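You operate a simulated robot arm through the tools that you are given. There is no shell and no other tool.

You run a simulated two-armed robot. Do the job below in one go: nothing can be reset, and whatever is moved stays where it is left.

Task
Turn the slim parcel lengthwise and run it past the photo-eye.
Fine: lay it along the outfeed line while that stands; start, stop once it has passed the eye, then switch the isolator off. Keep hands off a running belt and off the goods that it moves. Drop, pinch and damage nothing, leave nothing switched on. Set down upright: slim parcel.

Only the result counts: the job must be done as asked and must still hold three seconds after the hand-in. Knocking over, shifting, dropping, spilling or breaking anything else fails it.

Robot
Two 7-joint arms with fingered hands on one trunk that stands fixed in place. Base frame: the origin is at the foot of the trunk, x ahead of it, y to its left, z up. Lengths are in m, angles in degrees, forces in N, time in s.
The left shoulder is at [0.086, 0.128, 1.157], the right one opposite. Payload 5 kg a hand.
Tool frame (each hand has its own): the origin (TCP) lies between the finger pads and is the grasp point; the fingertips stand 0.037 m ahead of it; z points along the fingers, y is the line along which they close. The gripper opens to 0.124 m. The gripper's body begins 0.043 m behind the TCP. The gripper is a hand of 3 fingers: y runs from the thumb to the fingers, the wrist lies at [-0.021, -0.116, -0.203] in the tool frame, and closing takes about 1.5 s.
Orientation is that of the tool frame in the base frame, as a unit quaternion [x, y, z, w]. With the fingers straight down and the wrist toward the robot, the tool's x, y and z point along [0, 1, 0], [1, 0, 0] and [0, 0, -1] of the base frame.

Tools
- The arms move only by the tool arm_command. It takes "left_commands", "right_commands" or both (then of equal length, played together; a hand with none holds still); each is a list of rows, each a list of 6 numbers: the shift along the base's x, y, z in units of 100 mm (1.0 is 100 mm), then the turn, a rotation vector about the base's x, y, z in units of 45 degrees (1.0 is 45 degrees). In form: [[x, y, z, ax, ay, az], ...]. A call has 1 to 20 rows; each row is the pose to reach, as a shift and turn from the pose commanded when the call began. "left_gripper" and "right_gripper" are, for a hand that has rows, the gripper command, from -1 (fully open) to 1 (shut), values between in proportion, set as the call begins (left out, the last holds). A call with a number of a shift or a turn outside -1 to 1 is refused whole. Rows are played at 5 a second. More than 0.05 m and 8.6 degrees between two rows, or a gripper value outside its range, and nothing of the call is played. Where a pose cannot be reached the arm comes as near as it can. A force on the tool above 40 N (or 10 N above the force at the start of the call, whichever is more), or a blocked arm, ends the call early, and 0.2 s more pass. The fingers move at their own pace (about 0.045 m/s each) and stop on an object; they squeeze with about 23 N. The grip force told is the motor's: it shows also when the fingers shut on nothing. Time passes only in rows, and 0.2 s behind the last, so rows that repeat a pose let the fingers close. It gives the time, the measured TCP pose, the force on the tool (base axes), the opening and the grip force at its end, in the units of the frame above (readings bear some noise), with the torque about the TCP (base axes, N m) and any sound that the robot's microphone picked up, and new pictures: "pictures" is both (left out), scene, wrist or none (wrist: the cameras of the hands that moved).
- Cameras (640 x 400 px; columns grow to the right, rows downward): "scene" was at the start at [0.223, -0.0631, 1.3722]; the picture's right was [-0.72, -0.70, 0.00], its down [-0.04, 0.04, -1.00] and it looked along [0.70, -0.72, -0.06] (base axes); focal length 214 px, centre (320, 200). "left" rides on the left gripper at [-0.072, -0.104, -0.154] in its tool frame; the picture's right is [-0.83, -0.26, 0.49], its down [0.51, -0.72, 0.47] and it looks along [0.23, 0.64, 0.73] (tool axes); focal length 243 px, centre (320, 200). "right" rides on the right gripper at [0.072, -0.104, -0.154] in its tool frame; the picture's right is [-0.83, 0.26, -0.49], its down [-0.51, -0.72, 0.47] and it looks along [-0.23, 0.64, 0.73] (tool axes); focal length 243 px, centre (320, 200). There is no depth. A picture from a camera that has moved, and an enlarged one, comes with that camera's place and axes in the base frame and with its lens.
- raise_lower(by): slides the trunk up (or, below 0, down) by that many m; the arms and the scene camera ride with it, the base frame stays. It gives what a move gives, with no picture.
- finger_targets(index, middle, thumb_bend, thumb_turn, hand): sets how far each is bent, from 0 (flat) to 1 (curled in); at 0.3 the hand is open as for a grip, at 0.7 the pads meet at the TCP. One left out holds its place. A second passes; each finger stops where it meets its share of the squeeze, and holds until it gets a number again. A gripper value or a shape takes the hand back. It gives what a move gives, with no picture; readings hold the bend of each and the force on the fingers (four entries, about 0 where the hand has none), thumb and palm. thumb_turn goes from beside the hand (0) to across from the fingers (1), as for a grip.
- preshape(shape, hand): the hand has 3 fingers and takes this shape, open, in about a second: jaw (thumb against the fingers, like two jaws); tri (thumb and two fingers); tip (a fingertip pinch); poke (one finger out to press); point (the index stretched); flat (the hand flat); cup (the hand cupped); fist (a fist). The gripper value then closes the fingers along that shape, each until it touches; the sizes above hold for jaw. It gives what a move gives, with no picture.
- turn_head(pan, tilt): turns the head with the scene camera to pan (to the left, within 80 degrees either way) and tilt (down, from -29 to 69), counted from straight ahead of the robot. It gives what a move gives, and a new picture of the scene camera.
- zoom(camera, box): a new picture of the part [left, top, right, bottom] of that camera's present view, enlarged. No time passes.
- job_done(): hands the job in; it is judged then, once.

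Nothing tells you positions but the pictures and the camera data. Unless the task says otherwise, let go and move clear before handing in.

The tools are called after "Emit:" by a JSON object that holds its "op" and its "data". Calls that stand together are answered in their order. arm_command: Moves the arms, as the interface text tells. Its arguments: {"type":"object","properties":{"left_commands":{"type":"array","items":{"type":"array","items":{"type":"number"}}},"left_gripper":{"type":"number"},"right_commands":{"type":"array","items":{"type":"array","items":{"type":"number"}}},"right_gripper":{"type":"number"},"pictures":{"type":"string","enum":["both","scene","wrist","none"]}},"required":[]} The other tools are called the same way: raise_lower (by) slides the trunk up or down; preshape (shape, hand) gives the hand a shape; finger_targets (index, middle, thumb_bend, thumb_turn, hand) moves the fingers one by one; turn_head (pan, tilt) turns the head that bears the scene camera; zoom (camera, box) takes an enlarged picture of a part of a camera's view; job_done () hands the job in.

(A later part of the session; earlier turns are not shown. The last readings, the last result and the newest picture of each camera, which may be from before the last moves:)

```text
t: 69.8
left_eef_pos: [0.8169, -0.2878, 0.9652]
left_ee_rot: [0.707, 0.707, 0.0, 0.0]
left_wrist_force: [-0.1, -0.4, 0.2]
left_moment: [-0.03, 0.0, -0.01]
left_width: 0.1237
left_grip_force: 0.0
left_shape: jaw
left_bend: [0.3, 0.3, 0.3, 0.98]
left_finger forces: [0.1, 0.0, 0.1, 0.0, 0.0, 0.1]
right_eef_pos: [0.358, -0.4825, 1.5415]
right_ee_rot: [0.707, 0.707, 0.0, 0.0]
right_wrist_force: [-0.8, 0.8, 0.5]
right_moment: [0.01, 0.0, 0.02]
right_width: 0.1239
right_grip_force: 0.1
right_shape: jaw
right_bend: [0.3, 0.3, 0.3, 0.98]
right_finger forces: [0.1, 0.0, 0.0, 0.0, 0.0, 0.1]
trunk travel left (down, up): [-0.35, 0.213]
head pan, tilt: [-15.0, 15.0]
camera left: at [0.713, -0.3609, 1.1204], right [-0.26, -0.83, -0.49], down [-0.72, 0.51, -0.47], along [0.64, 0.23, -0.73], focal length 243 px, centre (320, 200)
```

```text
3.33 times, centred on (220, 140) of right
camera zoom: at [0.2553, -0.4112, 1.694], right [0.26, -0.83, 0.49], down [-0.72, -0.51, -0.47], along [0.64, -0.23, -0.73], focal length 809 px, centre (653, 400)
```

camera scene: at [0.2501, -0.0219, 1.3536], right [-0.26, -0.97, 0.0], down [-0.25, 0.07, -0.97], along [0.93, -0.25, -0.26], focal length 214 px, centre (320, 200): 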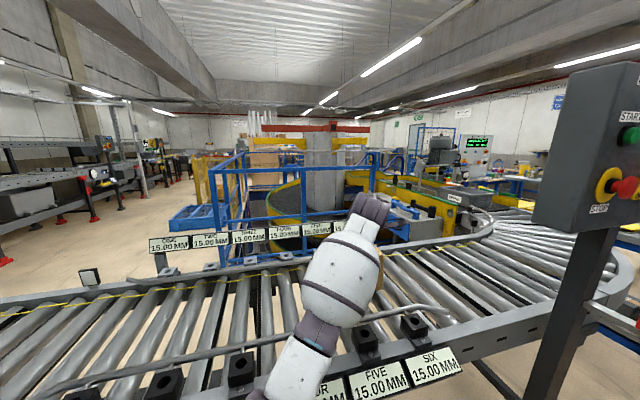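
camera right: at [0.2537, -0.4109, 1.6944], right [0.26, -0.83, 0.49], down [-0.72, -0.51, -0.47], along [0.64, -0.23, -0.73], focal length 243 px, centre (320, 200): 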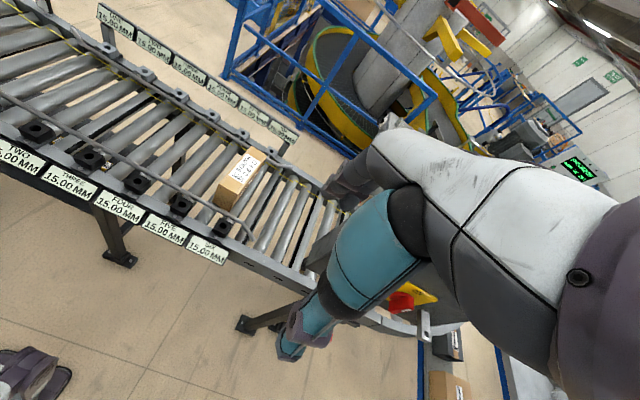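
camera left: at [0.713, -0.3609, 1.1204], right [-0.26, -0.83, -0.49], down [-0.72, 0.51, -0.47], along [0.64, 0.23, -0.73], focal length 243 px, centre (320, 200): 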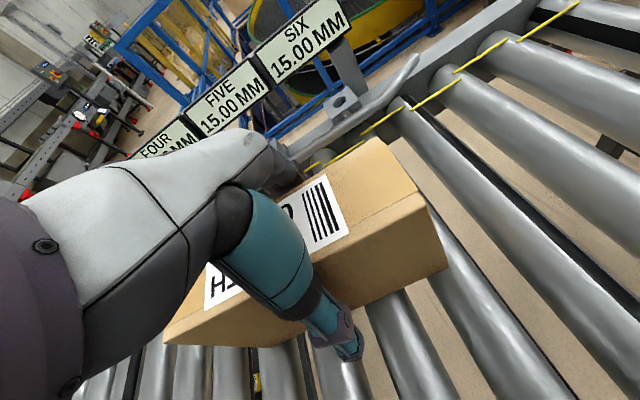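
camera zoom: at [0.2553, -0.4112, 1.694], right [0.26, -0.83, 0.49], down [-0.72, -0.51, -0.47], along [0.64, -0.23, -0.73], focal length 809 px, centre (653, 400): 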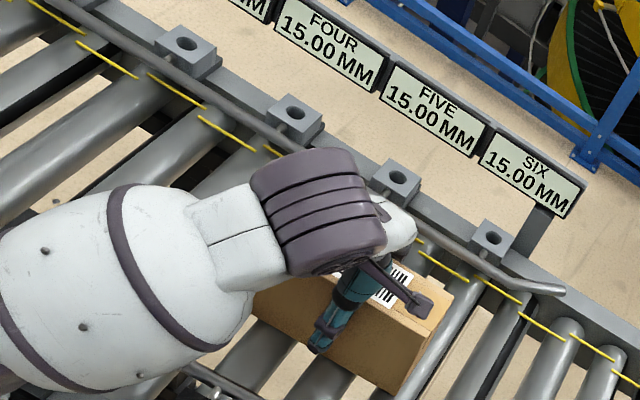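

The fingers are open and the parcel stands upright. I'll lift the left hand straight up and away.

Emit:
{"op": "arm_command", "data": {"left_commands": [[0, 0, 0.1, 0, 0, 0], [0, 0, 0.2, 0, 0, 0], [0, 0, 0.35, 0, 0, 0], [0, 0, 0.5, 0, 0, 0], [0, 0, 0.65, 0, 0, 0], [0, 0, 0.8, 0, 0, 0], [0, 0, 1.0, 0, 0, 0]], "pictures": "none"}}

Emit:
{"op": "arm_command", "data": {"left_commands": [[0, 0, 0.2, 0, 0, 0], [0, 0, 0.4, 0, 0, 0], [0, 0, 0.6, 0, 0, 0], [0, 0, 0.8, 0, 0, 0], [0, 0, 1.0, 0, 0, 0]], "pictures": "both"}}

Emit:
{"op": "zoom", "data": {"camera": "right", "box": [140, 80, 300, 200]}}

```text
t: 71.4
left_eef_pos: [0.8164, -0.2863, 1.0672]
left_ee_rot: [0.706, 0.708, 0.0, 0.0]
left_wrist_force: [-1.0, 0.4, 0.7]
left_moment: [0.01, 0.0, -0.03]
left_width: 0.1232
left_grip_force: 0.0
left_shape: jaw
left_bend: [0.3, 0.3, 0.3, 0.98]
left_finger forces: [0.0, 0.0, 0.0, 0.1, 0.0, 0.0]
right_eef_pos: [0.3593, -0.4844, 1.5406]
right_ee_rot: [0.707, 0.707, 0.0, 0.001]
right_wrist_force: [0.0, -0.4, -0.3]
right_moment: [-0.02, -0.02, 0.0]
right_width: 0.1238
right_grip_force: 0.1
right_shape: jaw
right_bend: [0.3, 0.3, 0.3, 0.98]
right_finger forces: [0.1, 0.0, 0.0, 0.0, 0.1, 0.0]
trunk travel left (down, up): [-0.35, 0.213]
head pan, tilt: [-15.0, 15.0]
```

```text
t: 72.6
left_eef_pos: [0.8167, -0.2873, 1.1674]
left_ee_rot: [0.707, 0.707, 0.0, 0.0]
left_wrist_force: [-0.2, -0.9, -1.0]
left_moment: [-0.02, -0.02, 0.0]
left_width: 0.1237
left_grip_force: 0.0
left_shape: jaw
left_bend: [0.3, 0.3, 0.3, 0.98]
left_finger forces: [0.0, 0.0, 0.0, 0.0, 0.0, 0.0]
right_eef_pos: [0.3575, -0.4835, 1.5426]
right_ee_rot: [0.707, 0.707, 0.001, 0.0]
right_wrist_force: [-0.5, -0.6, -0.1]
right_moment: [-0.04, -0.05, -0.03]
right_width: 0.1234
right_grip_force: 0.0
right_shape: jaw
right_bend: [0.3, 0.3, 0.3, 0.98]
right_finger forces: [0.0, 0.0, 0.0, 0.0, 0.1, 0.0]
trunk travel left (down, up): [-0.35, 0.213]
head pan, tilt: [-15.0, 15.0]
camera scene: at [0.2489, -0.0217, 1.3538], right [-0.26, -0.97, 0.0], down [-0.25, 0.07, -0.97], along [0.93, -0.25, -0.26], focal length 214 px, centre (320, 200)
camera left: at [0.7137, -0.3605, 1.3221], right [-0.26, -0.83, -0.49], down [-0.72, 0.51, -0.47], along [0.64, 0.23, -0.73], focal length 243 px, centre (320, 200)
```

scene: 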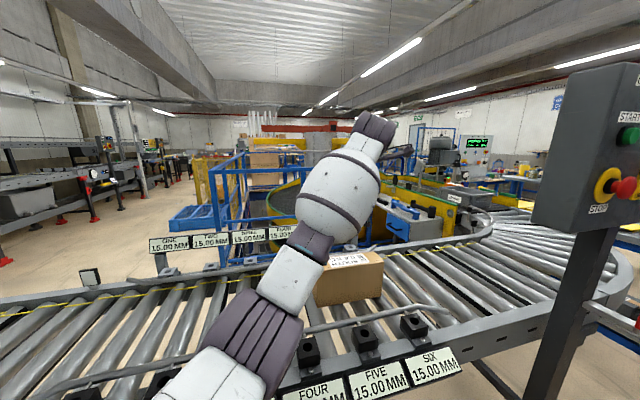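
left: 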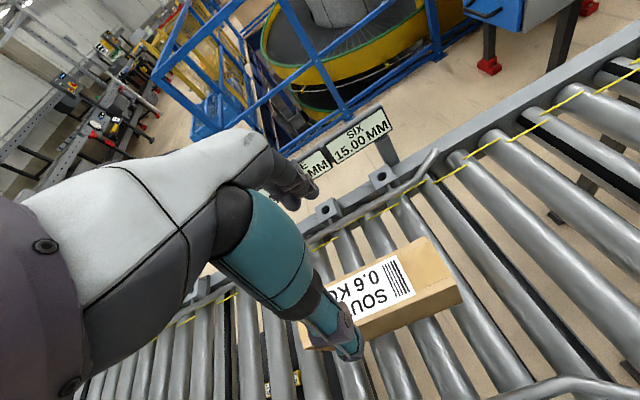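

```text
3.33 times, centred on (220, 140) of right
camera zoom: at [0.2543, -0.411, 1.6942], right [0.26, -0.83, 0.49], down [-0.72, -0.51, -0.47], along [0.64, -0.23, -0.73], focal length 809 px, centre (653, 400)
```

zoom: 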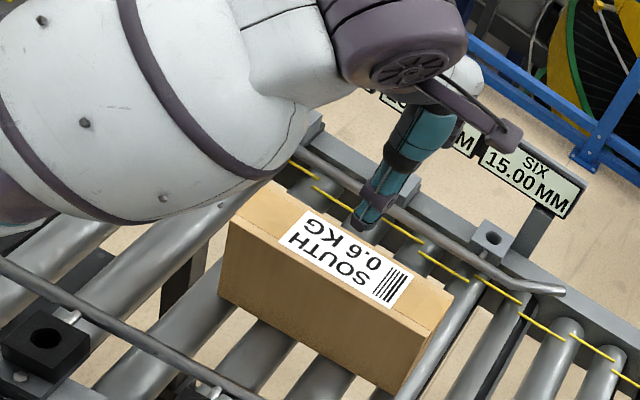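

The parcel now lies along the line, upright on the rollers. I'll bring the left arm back to its starting place, high and clear of the belt.

Emit:
{"op": "arm_command", "data": {"left_commands": [[0, 0.05, 0.2, 0, 0, 0], [-0.02, 0.15, 0.4, 0, 0, 0], [-0.04, 0.3, 0.6, 0, 0, 0], [-0.06, 0.5, 0.8, 0, 0, 0], [-0.08, 0.7, 1.0, 0, 0, 0], [-0.1, 0.9, 1.0, 0, 0, 0]], "pictures": "none"}}

Emit:
{"op": "arm_command", "data": {"left_commands": [[0, 0.2, 0.2, 0, 0, 0], [0, 0.4, 0.4, 0, 0, 0], [0, 0.6, 0.6, 0, 0, 0], [0, 0.8, 0.8, 0, 0, 0], [0, 1.0, 1.0, 0, 0, 0]], "pictures": "none"}}

Emit:
{"op": "arm_command", "data": {"left_commands": [[0, 0.2, 0.25, 0, 0, 0], [0, 0.4, 0.5, 0, 0, 0], [0, 0.6, 0.75, 0, 0, 0], [0, 0.8, 1.0, 0, 0, 0], [0, 0.9, 1.0, 0, 0, 0]], "pictures": "scene"}}

Emit:
{"op": "zoom", "data": {"camera": "right", "box": [140, 80, 300, 200]}}

Emit:
{"op": "zoom", "data": {"camera": "scene", "box": [260, 200, 460, 350]}}

```text
t: 74.0
left_eef_pos: [0.8056, -0.2009, 1.2663]
left_ee_rot: [0.707, 0.707, 0.0, 0.0]
left_wrist_force: [-0.7, 0.6, 0.7]
left_moment: [0.0, 0.02, -0.01]
left_width: 0.1235
left_grip_force: 0.1
left_shape: jaw
left_bend: [0.3, 0.3, 0.3, 0.97]
left_finger forces: [0.1, 0.0, 0.0, 0.0, 0.0, 0.0]
right_eef_pos: [0.3603, -0.4825, 1.5419]
right_ee_rot: [0.707, 0.707, 0.0, 0.0]
right_wrist_force: [0.3, 0.3, 0.2]
right_moment: [-0.04, 0.01, -0.03]
right_width: 0.124
right_grip_force: 0.0
right_shape: jaw
right_bend: [0.3, 0.3, 0.3, 0.98]
right_finger forces: [0.1, 0.0, 0.0, 0.0, 0.0, 0.1]
trunk travel left (down, up): [-0.35, 0.213]
head pan, tilt: [-15.0, 15.0]
```

```text
t: 75.2
left_eef_pos: [0.8048, -0.0979, 1.3681]
left_ee_rot: [0.707, 0.707, 0.0, 0.0]
left_wrist_force: [0.2, -0.5, 0.6]
left_moment: [-0.04, -0.02, 0.01]
left_width: 0.1238
left_grip_force: 0.1
left_shape: jaw
left_bend: [0.3, 0.3, 0.3, 0.97]
left_finger forces: [0.0, 0.0, 0.1, 0.0, 0.0, 0.1]
right_eef_pos: [0.3579, -0.4836, 1.5422]
right_ee_rot: [0.707, 0.707, 0.001, 0.001]
right_wrist_force: [0.3, 1.0, -1.0]
right_moment: [-0.04, -0.03, -0.03]
right_width: 0.1238
right_grip_force: 0.0
right_shape: jaw
right_bend: [0.3, 0.3, 0.3, 0.98]
right_finger forces: [0.0, 0.0, 0.0, 0.1, 0.1, 0.0]
trunk travel left (down, up): [-0.35, 0.213]
head pan, tilt: [-15.0, 15.0]
```

```text
t: 76.4
left_eef_pos: [0.8063, -0.0064, 1.4647]
left_ee_rot: [0.707, 0.707, 0.0, 0.0]
left_wrist_force: [0.0, 0.2, -0.7]
left_moment: [-0.01, 0.0, 0.01]
left_width: 0.1236
left_grip_force: 0.0
left_shape: jaw
left_bend: [0.3, 0.3, 0.3, 0.97]
left_finger forces: [0.1, 0.0, 0.1, 0.0, 0.0, 0.0]
right_eef_pos: [0.3603, -0.4826, 1.5419]
right_ee_rot: [0.706, 0.708, 0.0, 0.0]
right_wrist_force: [0.0, 0.5, -0.3]
right_moment: [0.05, -0.01, -0.01]
right_width: 0.1237
right_grip_force: 0.1
right_shape: jaw
right_bend: [0.3, 0.3, 0.3, 0.98]
right_finger forces: [0.1, 0.1, 0.0, 0.0, 0.0, 0.0]
trunk travel left (down, up): [-0.35, 0.213]
head pan, tilt: [-15.0, 15.0]
camera scene: at [0.2498, -0.0213, 1.3536], right [-0.26, -0.97, 0.0], down [-0.25, 0.07, -0.97], along [0.93, -0.25, -0.26], focal length 214 px, centre (320, 200)
```

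scene: 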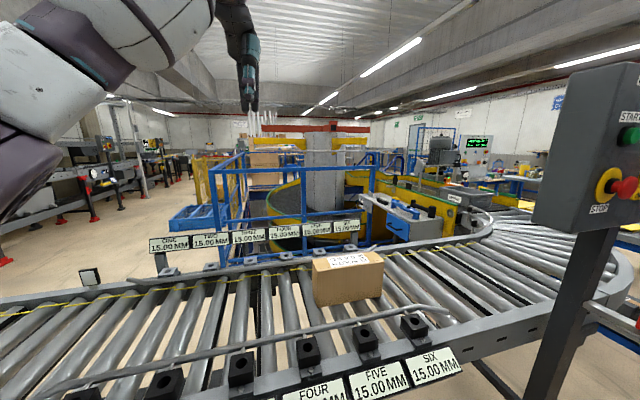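

```text
3.33 times, centred on (220, 140) of right
camera zoom: at [0.2556, -0.4104, 1.6941], right [0.26, -0.83, 0.49], down [-0.72, -0.51, -0.47], along [0.64, -0.23, -0.73], focal length 809 px, centre (653, 400)
```

zoom: 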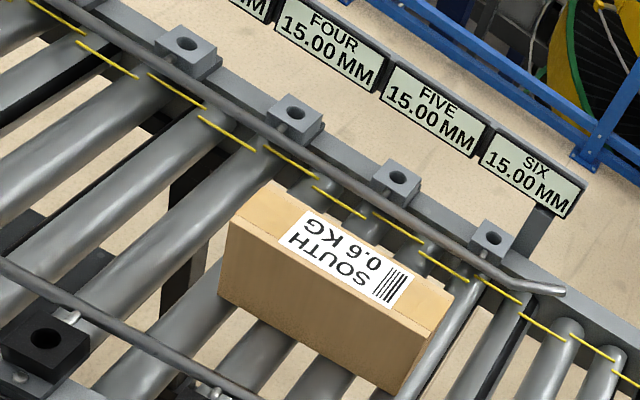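

```text
2.67 times, centred on (360, 275) of scene
camera zoom: at [0.2498, -0.0213, 1.3536], right [-0.26, -0.97, 0.0], down [-0.25, 0.07, -0.97], along [0.93, -0.25, -0.26], focal length 572 px, centre (213, 0)
```

zoom: 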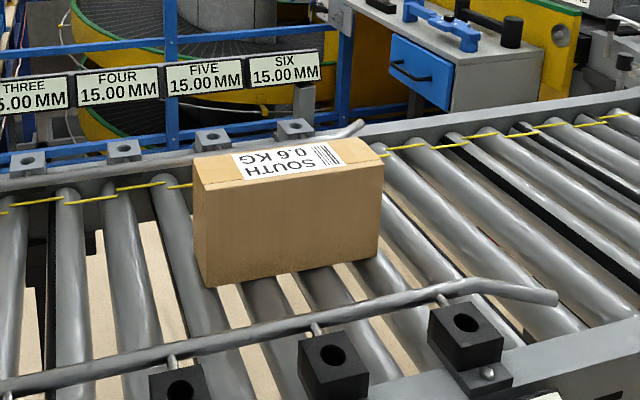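

The parcel sits parallel to the guides in the middle of the lane. Next is the panel: I'll pitch the right hand to point forward (+x), staying well in front of the panel, and look at the controls with its camera.

Emit:
{"op": "arm_command", "data": {"right_commands": [[-0.03, 0, 0, 0, -0.12, 0], [-0.06, 0, 0, 0, -0.25, 0], [-0.1, 0, 0, 0, -0.37, 0], [-0.13, 0, 0, 0, -0.5, 0], [-0.16, 0, 0, 0, -0.62, 0], [-0.2, 0, 0, 0, -0.75, 0], [-0.23, 0, 0, 0, -0.87, 0], [-0.26, 0, 0, 0, -1.0, 0]], "pictures": "wrist"}}

Emit:
{"op": "turn_head", "data": {"pan": -62, "tilt": 5}}

```text
t: 78.2
left_eef_pos: [0.8068, -0.0083, 1.4657]
left_ee_rot: [0.707, 0.708, 0.0, -0.001]
left_wrist_force: [0.5, -0.5, 0.3]
left_moment: [0.01, -0.01, 0.04]
left_width: 0.1238
left_grip_force: 0.0
left_shape: jaw
left_bend: [0.3, 0.3, 0.3, 0.97]
left_finger forces: [0.1, 0.0, 0.1, 0.1, 0.1, 0.1]
right_eef_pos: [0.3337, -0.4839, 1.5419]
right_ee_rot: [0.654, 0.652, 0.271, 0.272]
right_wrist_force: [0.5, -0.4, -0.2]
right_moment: [0.03, -0.01, -0.02]
right_width: 0.1238
right_grip_force: 0.0
right_shape: jaw
right_bend: [0.3, 0.3, 0.3, 0.98]
right_finger forces: [0.0, 0.0, 0.0, 0.1, 0.1, 0.0]
trunk travel left (down, up): [-0.35, 0.213]
head pan, tilt: [-15.0, 15.0]
camera right: at [0.151, -0.4115, 1.5761], right [-0.16, -0.83, 0.53], down [-0.18, -0.51, -0.84], along [0.97, -0.23, -0.06], focal length 243 px, centre (320, 200)
```

right: 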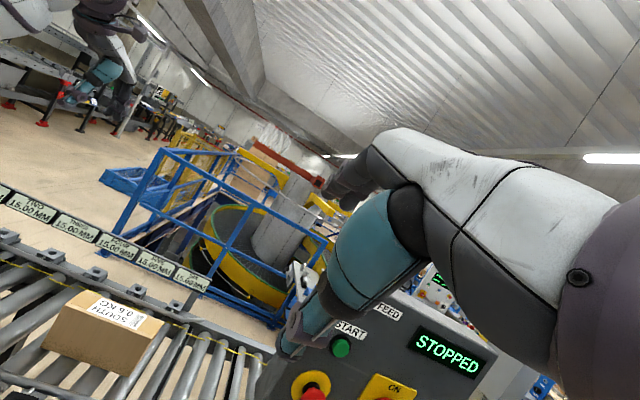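

```text
t: 79.3
left_eef_pos: [0.8067, -0.0081, 1.4657]
left_ee_rot: [0.707, 0.707, 0.0, -0.001]
left_wrist_force: [-0.5, 0.1, 0.1]
left_moment: [0.01, 0.0, 0.02]
left_width: 0.1238
left_grip_force: 0.0
left_shape: jaw
left_bend: [0.3, 0.3, 0.3, 0.97]
left_finger forces: [0.0, 0.1, 0.0, 0.1, 0.0, 0.0]
right_eef_pos: [0.3322, -0.4825, 1.5428]
right_ee_rot: [0.653, 0.653, 0.271, 0.27]
right_wrist_force: [0.2, 0.1, 0.3]
right_moment: [0.01, -0.01, -0.01]
right_width: 0.1236
right_grip_force: 0.0
right_shape: jaw
right_bend: [0.3, 0.3, 0.3, 0.98]
right_finger forces: [0.1, 0.1, 0.1, 0.0, 0.0, 0.0]
trunk travel left (down, up): [-0.35, 0.213]
head pan, tilt: [-62.0, 5.0]
camera scene: at [0.2026, -0.0788, 1.3699], right [-0.88, -0.47, 0.0], down [-0.04, 0.08, -1.0], along [0.47, -0.88, -0.09], focal length 214 px, centre (320, 200)
```

scene: 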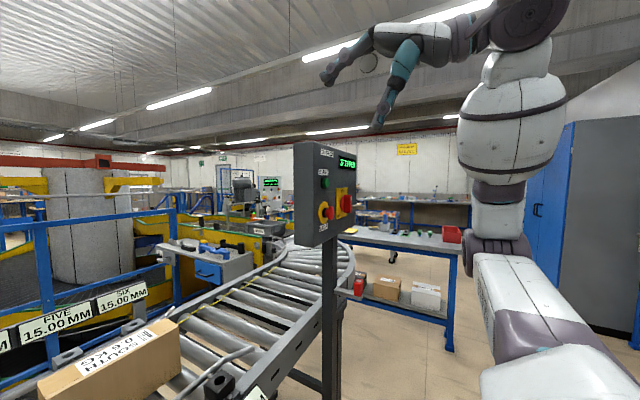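

I triangulated the controls:
- **START:** about [0.49, -0.657, 1.365]
- **STOP:** about [0.464, -0.64, 1.28]
- **Isolator:** about [0.48, -0.79, 1.295]

Next I finish the pitch, form the poke shape and see where the fingertip lies.

Emit:
{"op": "arm_command", "data": {"right_commands": [[-0.03, 0, -0.05, 0, -0.12, 0], [-0.06, 0, -0.1, 0, -0.25, 0], [-0.09, 0, -0.15, 0, -0.37, 0], [-0.12, 0, -0.2, 0, -0.5, 0], [-0.15, 0, -0.25, 0, -0.62, 0], [-0.18, 0, -0.3, 0, -0.75, 0], [-0.21, 0, -0.35, 0, -0.87, 0], [-0.24, 0, -0.4, 0, -1.0, 0]], "pictures": "none"}}

Emit:
{"op": "preshape", "data": {"shape": "poke", "hand": "right"}}

Emit:
{"op": "turn_head", "data": {"pan": -62, "tilt": 0}}

Emit:
{"op": "zoom", "data": {"camera": "right", "box": [0, 0, 640, 400]}}

```text
t: 81.2
left_eef_pos: [0.8074, -0.0093, 1.4661]
left_ee_rot: [0.707, 0.707, -0.001, 0.0]
left_wrist_force: [-0.4, -0.6, 0.0]
left_moment: [0.05, 0.01, 0.02]
left_width: 0.1239
left_grip_force: 0.1
left_shape: jaw
left_bend: [0.3, 0.3, 0.3, 0.97]
left_finger forces: [0.1, 0.1, 0.0, 0.0, 0.0, 0.1]
right_eef_pos: [0.309, -0.483, 1.5002]
right_ee_rot: [0.499, 0.5, 0.5, 0.501]
right_wrist_force: [0.6, 1.1, 0.1]
right_moment: [0.02, -0.03, 0.02]
right_width: 0.1239
right_grip_force: 0.0
right_shape: jaw
right_bend: [0.3, 0.3, 0.3, 0.98]
right_finger forces: [0.1, 0.0, 0.0, 0.0, 0.1, 0.0]
trunk travel left (down, up): [-0.35, 0.213]
head pan, tilt: [-62.0, 5.0]
```

```text
t: 82.0
left_eef_pos: [0.8051, -0.0073, 1.4656]
left_ee_rot: [0.707, 0.707, 0.0, 0.0]
left_wrist_force: [-0.4, 0.5, -0.3]
left_moment: [0.03, 0.0, -0.01]
left_width: 0.1238
left_grip_force: 0.0
left_shape: jaw
left_bend: [0.3, 0.3, 0.3, 0.97]
left_finger forces: [0.0, 0.0, 0.0, 0.0, 0.1, 0.0]
right_eef_pos: [0.3095, -0.4822, 1.5014]
right_ee_rot: [0.5, 0.5, 0.5, 0.5]
right_wrist_force: [0.3, -0.4, -0.5]
right_moment: [0.01, -0.03, -0.02]
right_width: 0.0002
right_grip_force: 0.1
right_shape: poke
right_bend: [0.7, 0.7, 1.0, 1.0]
right_finger forces: [0.0, 0.0, 0.0, 0.1, 0.1, 0.0]
trunk travel left (down, up): [-0.35, 0.213]
head pan, tilt: [-62.0, 5.0]
```

```text
t: 82.7
left_eef_pos: [0.8059, -0.0075, 1.4659]
left_ee_rot: [0.707, 0.707, 0.0, 0.002]
left_wrist_force: [-0.6, 0.0, 0.1]
left_moment: [0.0, 0.0, 0.03]
left_width: 0.1235
left_grip_force: 0.0
left_shape: jaw
left_bend: [0.3, 0.3, 0.3, 0.97]
left_finger forces: [0.0, 0.0, 0.0, 0.0, 0.0, 0.0]
right_eef_pos: [0.3079, -0.4826, 1.5007]
right_ee_rot: [0.5, 0.5, 0.499, 0.501]
right_wrist_force: [-0.4, 0.5, -0.5]
right_moment: [-0.01, 0.01, -0.03]
right_width: 0.0001
right_grip_force: 0.0
right_shape: poke
right_bend: [0.7, 0.7, 1.0, 1.0]
right_finger forces: [0.0, 0.0, 0.0, 0.1, 0.0, 0.0]
trunk travel left (down, up): [-0.35, 0.213]
head pan, tilt: [-62.0, 0.0]
camera scene: at [0.2016, -0.0771, 1.3778], right [-0.88, -0.47, 0.0], down [0.0, 0.0, -1.0], along [0.47, -0.88, 0.0], focal length 214 px, centre (320, 200)
```

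scene: 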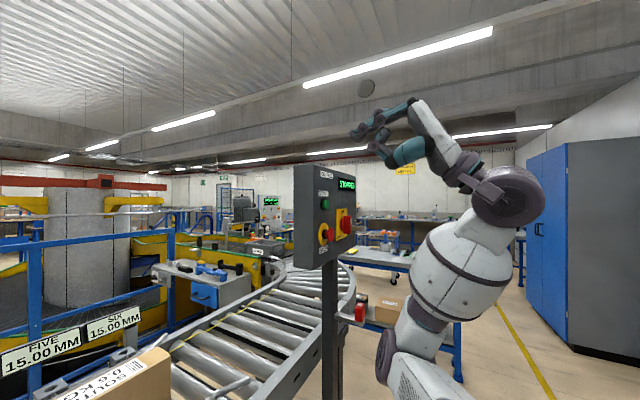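

```text
1.00 times, centred on (320, 200) of right (not enlarged: the box is as wide or as high as the picture)
camera zoom: at [0.1547, -0.4101, 1.3962], right [-0.49, -0.83, 0.26], down [0.47, -0.51, -0.72], along [0.73, -0.23, 0.64], focal length 243 px, centre (320, 200)
```

zoom: 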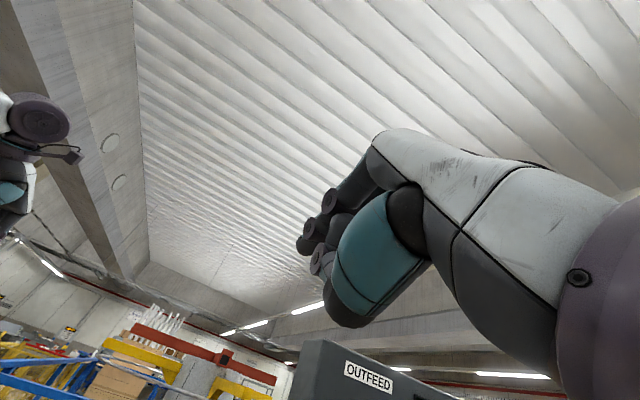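

I'll zoom in on the hand to see which fingertip leads.

Emit:
{"op": "zoom", "data": {"camera": "scene", "box": [330, 80, 470, 200]}}

Emit:
{"op": "zoom", "data": {"camera": "right", "box": [260, 120, 440, 340]}}

```text
3.33 times, centred on (400, 140) of scene
camera zoom: at [0.2016, -0.0771, 1.3778], right [-0.88, -0.47, 0.0], down [0.0, 0.0, -1.0], along [0.47, -0.88, 0.0], focal length 715 px, centre (53, 400)
```

zoom: 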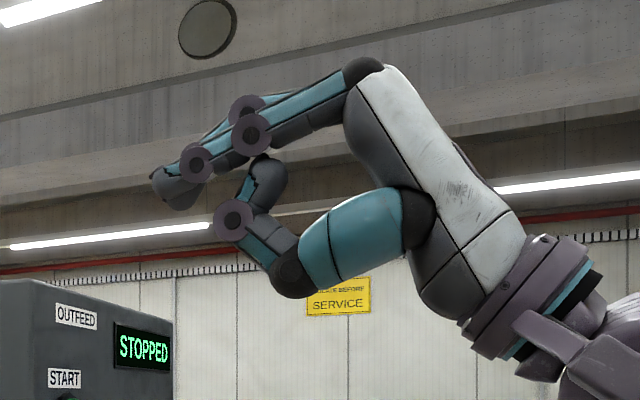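

```text
1.82 times, centred on (350, 230) of right
camera zoom: at [0.1547, -0.4101, 1.3962], right [-0.49, -0.83, 0.26], down [0.47, -0.51, -0.72], along [0.73, -0.23, 0.64], focal length 441 px, centre (266, 146)
```

zoom: 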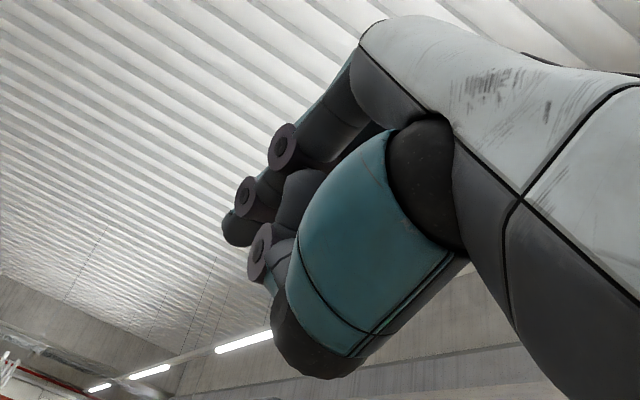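

Both fingers lead together in this shape, so I'll curl the middle finger in and leave a single index tip for pressing.

Emit:
{"op": "finger_targets", "data": {"hand": "right", "index": 0.6, "middle": 1.0, "thumb_bend": 1.0, "thumb_turn": 1.0}}

Emit:
{"op": "zoom", "data": {"camera": "scene", "box": [330, 80, 470, 200]}}

Emit:
{"op": "zoom", "data": {"camera": "right", "box": [260, 120, 440, 340]}}

```text
t: 83.7
left_eef_pos: [0.8061, -0.0079, 1.4659]
left_ee_rot: [0.707, 0.707, 0.001, 0.0]
left_wrist_force: [0.2, 0.9, 0.2]
left_moment: [-0.01, -0.01, -0.01]
left_width: 0.1237
left_grip_force: 0.1
left_shape: jaw
left_bend: [0.3, 0.3, 0.3, 0.97]
left_finger forces: [0.0, 0.0, 0.0, 0.1, 0.1, 0.0]
right_eef_pos: [0.3076, -0.4841, 1.5009]
right_ee_rot: [0.5, 0.5, 0.5, 0.5]
right_wrist_force: [-0.1, -0.1, -0.5]
right_moment: [-0.02, 0.0, 0.01]
right_width: 0.0349
right_grip_force: 0.0
right_shape: fingers
right_bend: [0.29, 1.0, 1.0, 1.0]
right_finger forces: [0.1, 0.1, 0.1, 0.0, 0.0, 0.1]
trunk travel left (down, up): [-0.35, 0.213]
head pan, tilt: [-62.0, 0.0]
```

```text
3.33 times, centred on (400, 140) of scene
camera zoom: at [0.2015, -0.0771, 1.3778], right [-0.88, -0.47, 0.0], down [0.0, 0.0, -1.0], along [0.47, -0.88, 0.0], focal length 715 px, centre (53, 400)
```

zoom: 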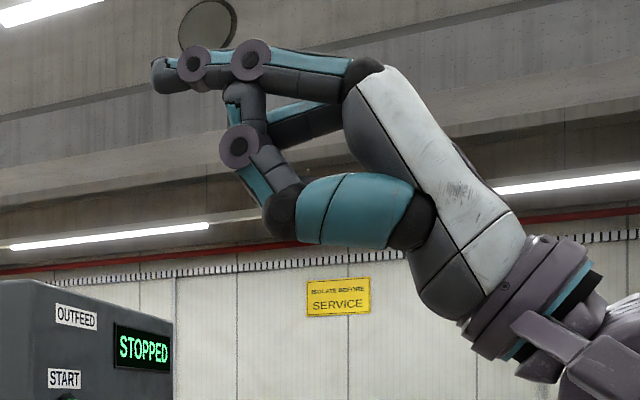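

```text
1.82 times, centred on (350, 230) of right
camera zoom: at [0.1547, -0.4101, 1.3961], right [-0.49, -0.83, 0.26], down [0.47, -0.51, -0.72], along [0.73, -0.23, 0.64], focal length 441 px, centre (266, 146)
```

zoom: 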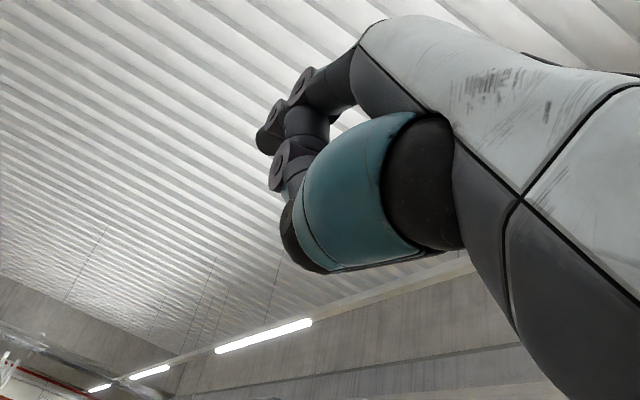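

The index finger is now straight with its tip about 35 mm ahead of, 17 mm left of and 65 mm above the TCP, which suits button pressing. Before starting I'll check how much of the belt and photo-eye I can watch with the head.

Emit:
{"op": "turn_head", "data": {"pan": 20, "tilt": 35}}

Emit:
{"op": "zoom", "data": {"camera": "left", "box": [0, 0, 640, 400]}}

```text
t: 85.3
left_eef_pos: [0.8061, -0.0071, 1.4652]
left_ee_rot: [0.707, 0.707, 0.0, 0.0]
left_wrist_force: [-0.7, 0.0, -0.5]
left_moment: [-0.03, -0.04, 0.0]
left_width: 0.1238
left_grip_force: 0.1
left_shape: jaw
left_bend: [0.3, 0.3, 0.3, 0.97]
left_finger forces: [0.0, 0.0, 0.0, 0.0, 0.0, 0.0]
right_eef_pos: [0.3081, -0.4828, 1.5015]
right_ee_rot: [0.499, 0.5, 0.5, 0.501]
right_wrist_force: [0.4, 0.2, 0.3]
right_moment: [-0.02, 0.0, 0.02]
right_width: 0.0347
right_grip_force: 0.1
right_shape: fingers
right_bend: [0.29, 1.0, 1.0, 1.0]
right_finger forces: [0.1, 0.0, 0.0, 0.1, 0.0, 0.1]
trunk travel left (down, up): [-0.35, 0.213]
head pan, tilt: [20.0, 35.0]
camera scene: at [0.242, 0.0325, 1.3217], right [0.34, -0.94, 0.0], down [-0.54, -0.2, -0.82], along [0.77, 0.28, -0.57], focal length 214 px, centre (320, 200)
```

scene: 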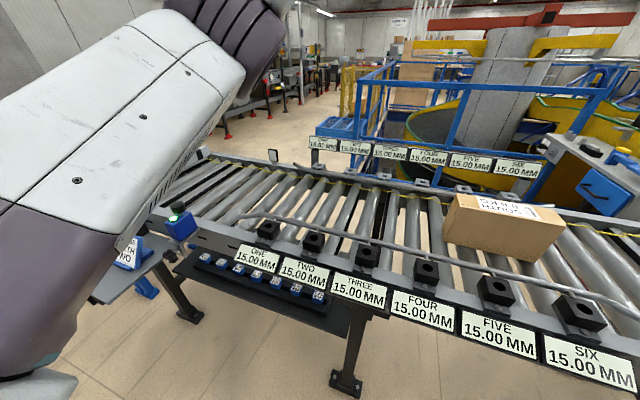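

```text
1.00 times, centred on (320, 200) of left (not enlarged: the box is as wide or as high as the picture)
camera zoom: at [0.7021, -0.0802, 1.6205], right [-0.26, -0.83, -0.49], down [-0.72, 0.51, -0.47], along [0.64, 0.23, -0.73], focal length 243 px, centre (320, 200)
```

zoom: 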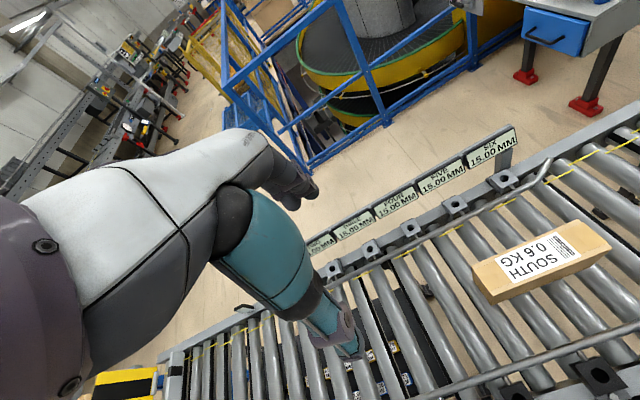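

The left upper arm blocks the view past the eye. I'll retract the left hand to the mirror of the right arm's starting pose to clear the view and get farther from the belt.

Emit:
{"op": "arm_command", "data": {"left_commands": [[-0.2, 0.1, 0.03, 0, 0, 0], [-0.4, 0.2, 0.06, 0, 0, 0], [-0.6, 0.3, 0.09, 0, 0, 0], [-0.8, 0.4, 0.12, 0, 0, 0], [-1.0, 0.5, 0.15, 0, 0, 0]], "pictures": "none"}}

Emit:
{"op": "arm_command", "data": {"left_commands": [[-0.2, 0.2, 0.03, 0, 0, 0], [-0.4, 0.4, 0.06, 0, 0, 0], [-0.6, 0.6, 0.09, 0, 0, 0], [-0.8, 0.8, 0.12, 0, 0, 0], [-1.0, 1.0, 0.15, 0, 0, 0]], "pictures": "none"}}

Emit:
{"op": "arm_command", "data": {"left_commands": [[-0.2, 0.2, 0.03, 0, 0, 0], [-0.4, 0.4, 0.06, 0, 0, 0], [-0.6, 0.6, 0.09, 0, 0, 0], [-0.8, 0.8, 0.12, 0, 0, 0], [-1.0, 1.0, 0.15, 0, 0, 0]], "pictures": "none"}}

Emit:
{"op": "arm_command", "data": {"left_commands": [[-0.2, 0.2, 0.03, 0, 0, 0], [-0.4, 0.4, 0.06, 0, 0, 0], [-0.6, 0.6, 0.09, 0, 0, 0], [-0.8, 0.8, 0.12, 0, 0, 0], [-1.0, 1.0, 0.15, 0, 0, 0]], "pictures": "none"}}

Emit:
{"op": "arm_command", "data": {"left_commands": [[-0.1, 0.3, 0.03, 0, 0, 0], [-0.2, 0.6, 0.06, 0, 0, 0], [-0.4, 1.0, 0.09, 0, 0, 0]], "pictures": "both"}}

```text
t: 86.5
left_eef_pos: [0.7055, 0.0429, 1.4787]
left_ee_rot: [0.707, 0.707, 0.0, 0.0]
left_wrist_force: [0.1, 0.5, -1.1]
left_moment: [-0.05, -0.02, 0.0]
left_width: 0.1239
left_grip_force: 0.0
left_shape: jaw
left_bend: [0.3, 0.3, 0.3, 0.97]
left_finger forces: [0.1, 0.0, 0.0, 0.1, 0.0, 0.1]
right_eef_pos: [0.3067, -0.4815, 1.5012]
right_ee_rot: [0.499, 0.5, 0.5, 0.5]
right_wrist_force: [-0.4, -0.1, -0.2]
right_moment: [0.0, 0.03, -0.01]
right_width: 0.0348
right_grip_force: 0.0
right_shape: fingers
right_bend: [0.29, 1.0, 1.0, 1.0]
right_finger forces: [0.0, 0.0, 0.0, 0.0, 0.1, 0.0]
trunk travel left (down, up): [-0.35, 0.213]
head pan, tilt: [20.0, 35.0]
```

```text
t: 87.7
left_eef_pos: [0.6083, 0.1445, 1.4971]
left_ee_rot: [0.707, 0.707, 0.0, 0.001]
left_wrist_force: [0.3, 0.6, 0.7]
left_moment: [-0.03, -0.03, -0.02]
left_width: 0.1238
left_grip_force: 0.0
left_shape: jaw
left_bend: [0.3, 0.3, 0.3, 0.97]
left_finger forces: [0.1, 0.0, 0.0, 0.1, 0.1, 0.0]
right_eef_pos: [0.3066, -0.4816, 1.5033]
right_ee_rot: [0.5, 0.5, 0.5, 0.5]
right_wrist_force: [0.4, -0.2, 0.3]
right_moment: [0.03, -0.01, 0.01]
right_width: 0.0346
right_grip_force: 0.1
right_shape: fingers
right_bend: [0.29, 1.0, 1.0, 1.0]
right_finger forces: [0.0, 0.0, 0.1, 0.0, 0.0, 0.0]
trunk travel left (down, up): [-0.35, 0.213]
head pan, tilt: [20.0, 35.0]
```

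```text
t: 88.9
left_eef_pos: [0.5048, 0.2435, 1.5112]
left_ee_rot: [0.708, 0.707, 0.0, 0.0]
left_wrist_force: [-0.4, 0.0, -0.4]
left_moment: [-0.01, 0.0, 0.03]
left_width: 0.1237
left_grip_force: 0.0
left_shape: jaw
left_bend: [0.3, 0.3, 0.3, 0.97]
left_finger forces: [0.0, 0.1, 0.0, 0.1, 0.1, 0.1]
right_eef_pos: [0.3064, -0.481, 1.5018]
right_ee_rot: [0.499, 0.5, 0.5, 0.501]
right_wrist_force: [0.0, -0.4, 0.3]
right_moment: [0.02, 0.01, -0.02]
right_width: 0.0347
right_grip_force: 0.1
right_shape: fingers
right_bend: [0.29, 1.0, 1.0, 1.0]
right_finger forces: [0.0, 0.0, 0.1, 0.1, 0.1, 0.0]
trunk travel left (down, up): [-0.35, 0.213]
head pan, tilt: [20.0, 35.0]
```

```text
t: 90.1
left_eef_pos: [0.4566, 0.3295, 1.4715]
left_ee_rot: [0.711, 0.703, -0.001, 0.011]
left_wrist_force: [-0.5, -0.1, -0.9]
left_moment: [-0.05, -0.01, -0.02]
left_width: 0.1237
left_grip_force: 0.0
left_shape: jaw
left_bend: [0.3, 0.3, 0.3, 0.97]
left_finger forces: [0.0, 0.0, 0.1, 0.0, 0.0, 0.0]
left hand out of reach, approached as far as the arm can: row 1, 2, 3, 4, 5
right_eef_pos: [0.3061, -0.4796, 1.5023]
right_ee_rot: [0.499, 0.5, 0.5, 0.501]
right_wrist_force: [-0.7, 0.7, 0.4]
right_moment: [0.0, -0.03, -0.02]
right_width: 0.0346
right_grip_force: 0.1
right_shape: fingers
right_bend: [0.29, 1.0, 1.0, 1.0]
right_finger forces: [0.1, 0.1, 0.0, 0.1, 0.0, 0.1]
trunk travel left (down, up): [-0.35, 0.213]
head pan, tilt: [20.0, 35.0]
```

```text
t: 90.9
left_eef_pos: [0.4458, 0.4193, 1.4408]
left_ee_rot: [0.71, 0.704, 0.001, 0.009]
left_wrist_force: [0.7, 0.5, 1.0]
left_moment: [-0.05, -0.05, 0.0]
left_width: 0.124
left_grip_force: 0.0
left_shape: jaw
left_bend: [0.3, 0.3, 0.3, 0.97]
left_finger forces: [0.0, 0.0, 0.0, 0.1, 0.0, 0.0]
left hand out of reach, approached as far as the arm can: row 1, 2, 3
right_eef_pos: [0.307, -0.481, 1.5014]
right_ee_rot: [0.5, 0.5, 0.5, 0.501]
right_wrist_force: [-0.2, -0.4, -0.7]
right_moment: [-0.02, -0.01, -0.08]
right_width: 0.0346
right_grip_force: 0.1
right_shape: fingers
right_bend: [0.29, 1.0, 1.0, 1.0]
right_finger forces: [0.1, 0.1, 0.0, 0.0, 0.1, 0.0]
trunk travel left (down, up): [-0.35, 0.213]
head pan, tilt: [20.0, 35.0]
camera scene: at [0.2413, 0.0341, 1.3218], right [0.34, -0.94, 0.0], down [-0.54, -0.2, -0.82], along [0.77, 0.28, -0.57], focal length 214 px, centre (320, 200)
camera left: at [0.339, 0.3493, 1.5956], right [-0.26, -0.83, -0.49], down [-0.71, 0.51, -0.49], along [0.65, 0.22, -0.73], focal length 243 px, centre (320, 200)
```

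scene: 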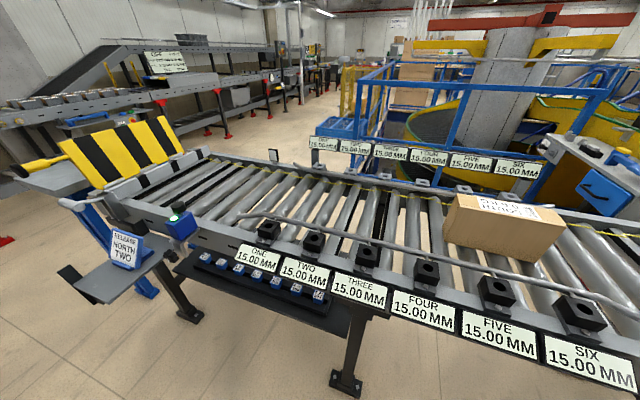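
left: 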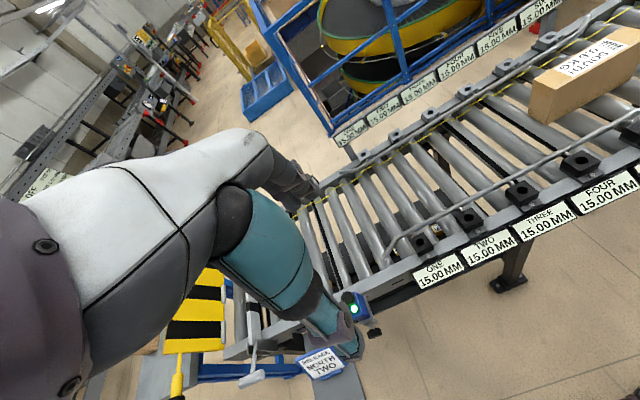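

Clear view now: eye beam at y≈0.55, and a yellow/black end gate at y≈0.95. So after the parcel's tail passes the eye there are about 0.2 m to stop in. I'll bring the right index fingertip in front of the START button.

Emit:
{"op": "arm_command", "data": {"right_commands": [[0.06, -0.2, -0.2, 0, 0, 0], [0.12, -0.4, -0.4, 0, 0, 0], [0.18, -0.6, -0.6, 0, 0, 0], [0.24, -0.8, -0.8, 0, 0, 0], [0.3, -1.0, -1.0, 0, 0, 0]], "pictures": "none"}}

Emit:
{"op": "turn_head", "data": {"pan": -62, "tilt": 5}}

Emit:
{"op": "arm_command", "data": {"right_commands": [[0.06, -0.2, -0.2, 0, 0, 0], [0.12, -0.4, -0.4, 0, 0, 0], [0.18, -0.6, -0.6, 0, 0, 0], [0.24, -0.8, -0.8, 0, 0, 0], [0.3, -0.93, -1.0, 0, 0, 0]], "pictures": "both"}}

Emit:
{"op": "zoom", "data": {"camera": "scene", "box": [270, 130, 430, 260]}}

```text
t: 92.1
left_eef_pos: [0.4452, 0.416, 1.4433]
left_ee_rot: [0.709, 0.705, 0.001, 0.007]
left_wrist_force: [-0.3, -0.1, -0.1]
left_moment: [-0.05, 0.0, 0.01]
left_width: 0.1237
left_grip_force: 0.1
left_shape: jaw
left_bend: [0.3, 0.3, 0.3, 0.97]
left_finger forces: [0.1, 0.1, 0.0, 0.0, 0.1, 0.0]
right_eef_pos: [0.3354, -0.5835, 1.3999]
right_ee_rot: [0.499, 0.499, 0.501, 0.5]
right_wrist_force: [1.2, 0.0, -0.1]
right_moment: [0.0, 0.04, -0.02]
right_width: 0.0345
right_grip_force: 0.0
right_shape: fingers
right_bend: [0.29, 1.0, 1.0, 1.0]
right_finger forces: [0.1, 0.0, 0.0, 0.0, 0.1, 0.0]
trunk travel left (down, up): [-0.35, 0.213]
head pan, tilt: [20.0, 35.0]
```

```text
t: 93.6
left_eef_pos: [0.4463, 0.4173, 1.4422]
left_ee_rot: [0.71, 0.705, 0.001, 0.008]
left_wrist_force: [0.0, 0.7, -0.4]
left_moment: [0.01, -0.01, 0.03]
left_width: 0.1237
left_grip_force: 0.0
left_shape: jaw
left_bend: [0.3, 0.3, 0.3, 0.97]
left_finger forces: [0.1, 0.0, 0.1, 0.1, 0.0, 0.0]
right_eef_pos: [0.3354, -0.5826, 1.4014]
right_ee_rot: [0.5, 0.5, 0.5, 0.501]
right_wrist_force: [-0.1, 0.0, 0.1]
right_moment: [0.0, -0.01, 0.0]
right_width: 0.0342
right_grip_force: 0.0
right_shape: fingers
right_bend: [0.29, 1.0, 1.0, 1.0]
right_finger forces: [0.0, 0.0, 0.1, 0.1, 0.1, 0.0]
trunk travel left (down, up): [-0.35, 0.213]
head pan, tilt: [-62.0, 5.0]
camera scene: at [0.2024, -0.0787, 1.3699], right [-0.88, -0.47, 0.0], down [-0.04, 0.08, -1.0], along [0.47, -0.88, -0.09], focal length 214 px, centre (320, 200)
```

scene: 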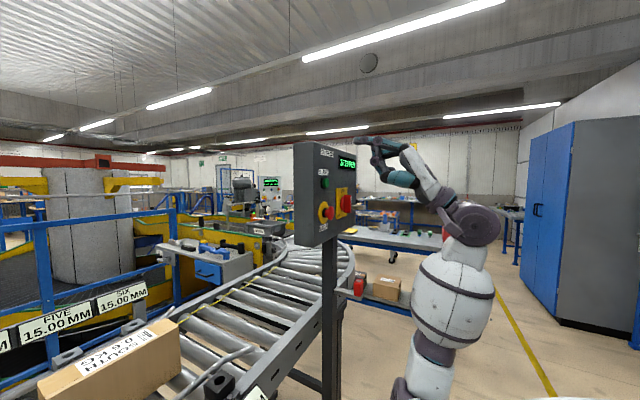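

```text
t: 94.8
left_eef_pos: [0.4465, 0.4169, 1.4418]
left_ee_rot: [0.709, 0.705, 0.001, 0.007]
left_wrist_force: [-0.2, 0.6, 0.1]
left_moment: [0.06, -0.03, 0.0]
left_width: 0.1236
left_grip_force: 0.1
left_shape: jaw
left_bend: [0.3, 0.3, 0.3, 0.97]
left_finger forces: [0.0, 0.0, 0.0, 0.0, 0.0, 0.0]
right_eef_pos: [0.3673, -0.6772, 1.3004]
right_ee_rot: [0.499, 0.5, 0.5, 0.501]
right_wrist_force: [-0.4, 0.6, 0.0]
right_moment: [0.04, -0.01, 0.01]
right_width: 0.0346
right_grip_force: 0.0
right_shape: fingers
right_bend: [0.29, 1.0, 1.0, 1.0]
right_finger forces: [0.0, 0.1, 0.1, 0.0, 0.0, 0.0]
trunk travel left (down, up): [-0.35, 0.213]
head pan, tilt: [-62.0, 5.0]
camera scene: at [0.2027, -0.0789, 1.3698], right [-0.88, -0.47, 0.0], down [-0.04, 0.08, -1.0], along [0.47, -0.88, -0.09], focal length 214 px, centre (320, 200)
camera right: at [0.2131, -0.6044, 1.1965], right [-0.49, -0.83, 0.26], down [0.47, -0.51, -0.72], along [0.73, -0.23, 0.64], focal length 243 px, centre (320, 200)
```

scene: 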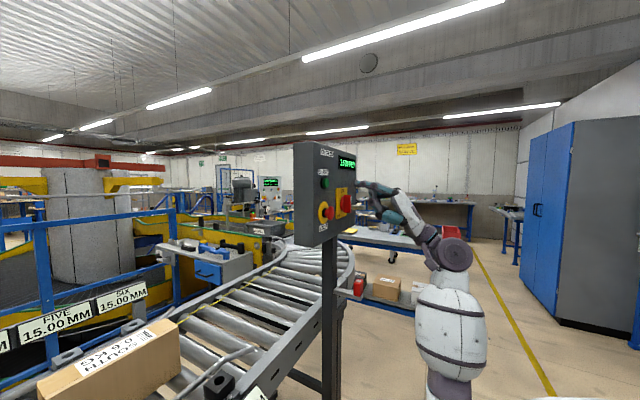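
right: 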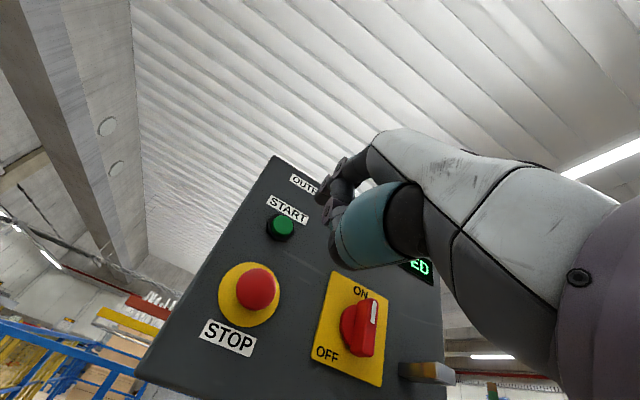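

```text
3.08 times, centred on (350, 195) of scene
camera zoom: at [0.2027, -0.0789, 1.3698], right [-0.88, -0.47, 0.0], down [-0.04, 0.08, -1.0], along [0.47, -0.88, -0.09], focal length 660 px, centre (228, 215)
```

zoom: 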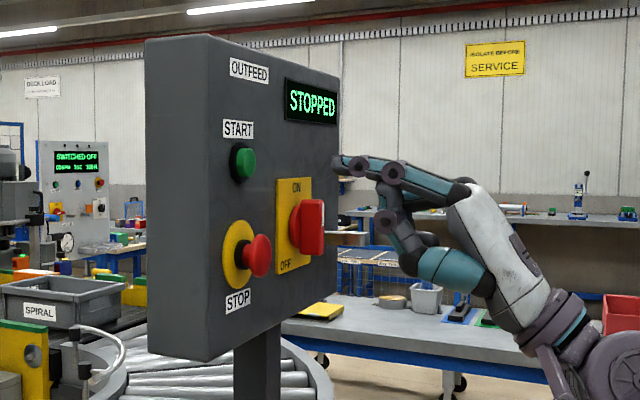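

The fingertip is right in front of START, within about 5 mm, and the right camera now gives a fine view of all controls. I'll zoom in on the isolator and buttons.

Emit:
{"op": "zoom", "data": {"camera": "right", "box": [290, 250, 430, 390]}}

Emit:
{"op": "zoom", "data": {"camera": "right", "box": [190, 150, 350, 350]}}

Emit:
{"op": "zoom", "data": {"camera": "scene", "box": [310, 160, 380, 220]}}

```text
2.86 times, centred on (360, 320) of right
camera zoom: at [0.2131, -0.6044, 1.1965], right [-0.49, -0.83, 0.26], down [0.47, -0.51, -0.72], along [0.73, -0.23, 0.64], focal length 693 px, centre (206, -143)
```

zoom: 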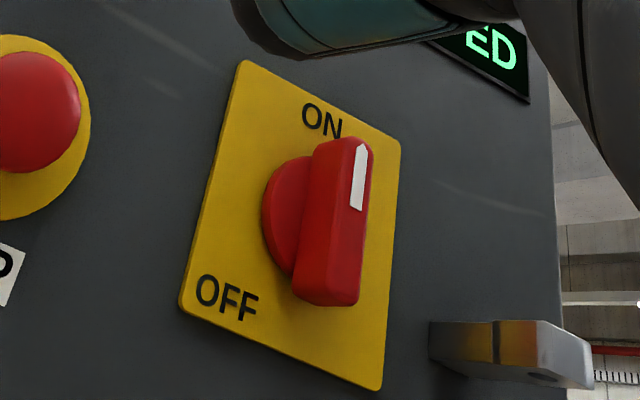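

```text
2.00 times, centred on (270, 250) of right
camera zoom: at [0.2131, -0.6044, 1.1965], right [-0.49, -0.83, 0.26], down [0.47, -0.51, -0.72], along [0.73, -0.23, 0.64], focal length 485 px, centre (420, 100)
```

zoom: 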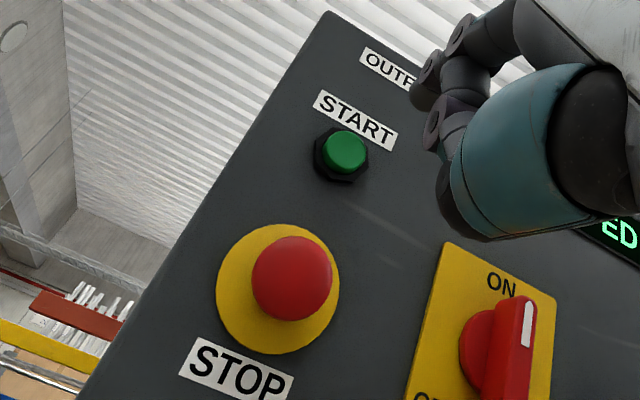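

```text
6.67 times, centred on (345, 190) of scene
camera zoom: at [0.2027, -0.0789, 1.3698], right [-0.88, -0.47, 0.0], down [-0.04, 0.08, -1.0], along [0.47, -0.88, -0.09], focal length 1430 px, centre (153, 267)
```

zoom: 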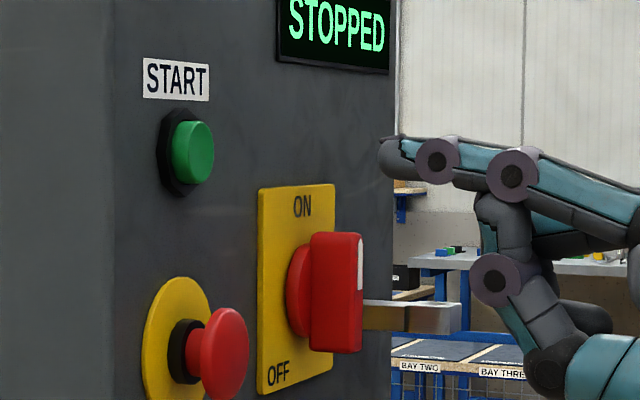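

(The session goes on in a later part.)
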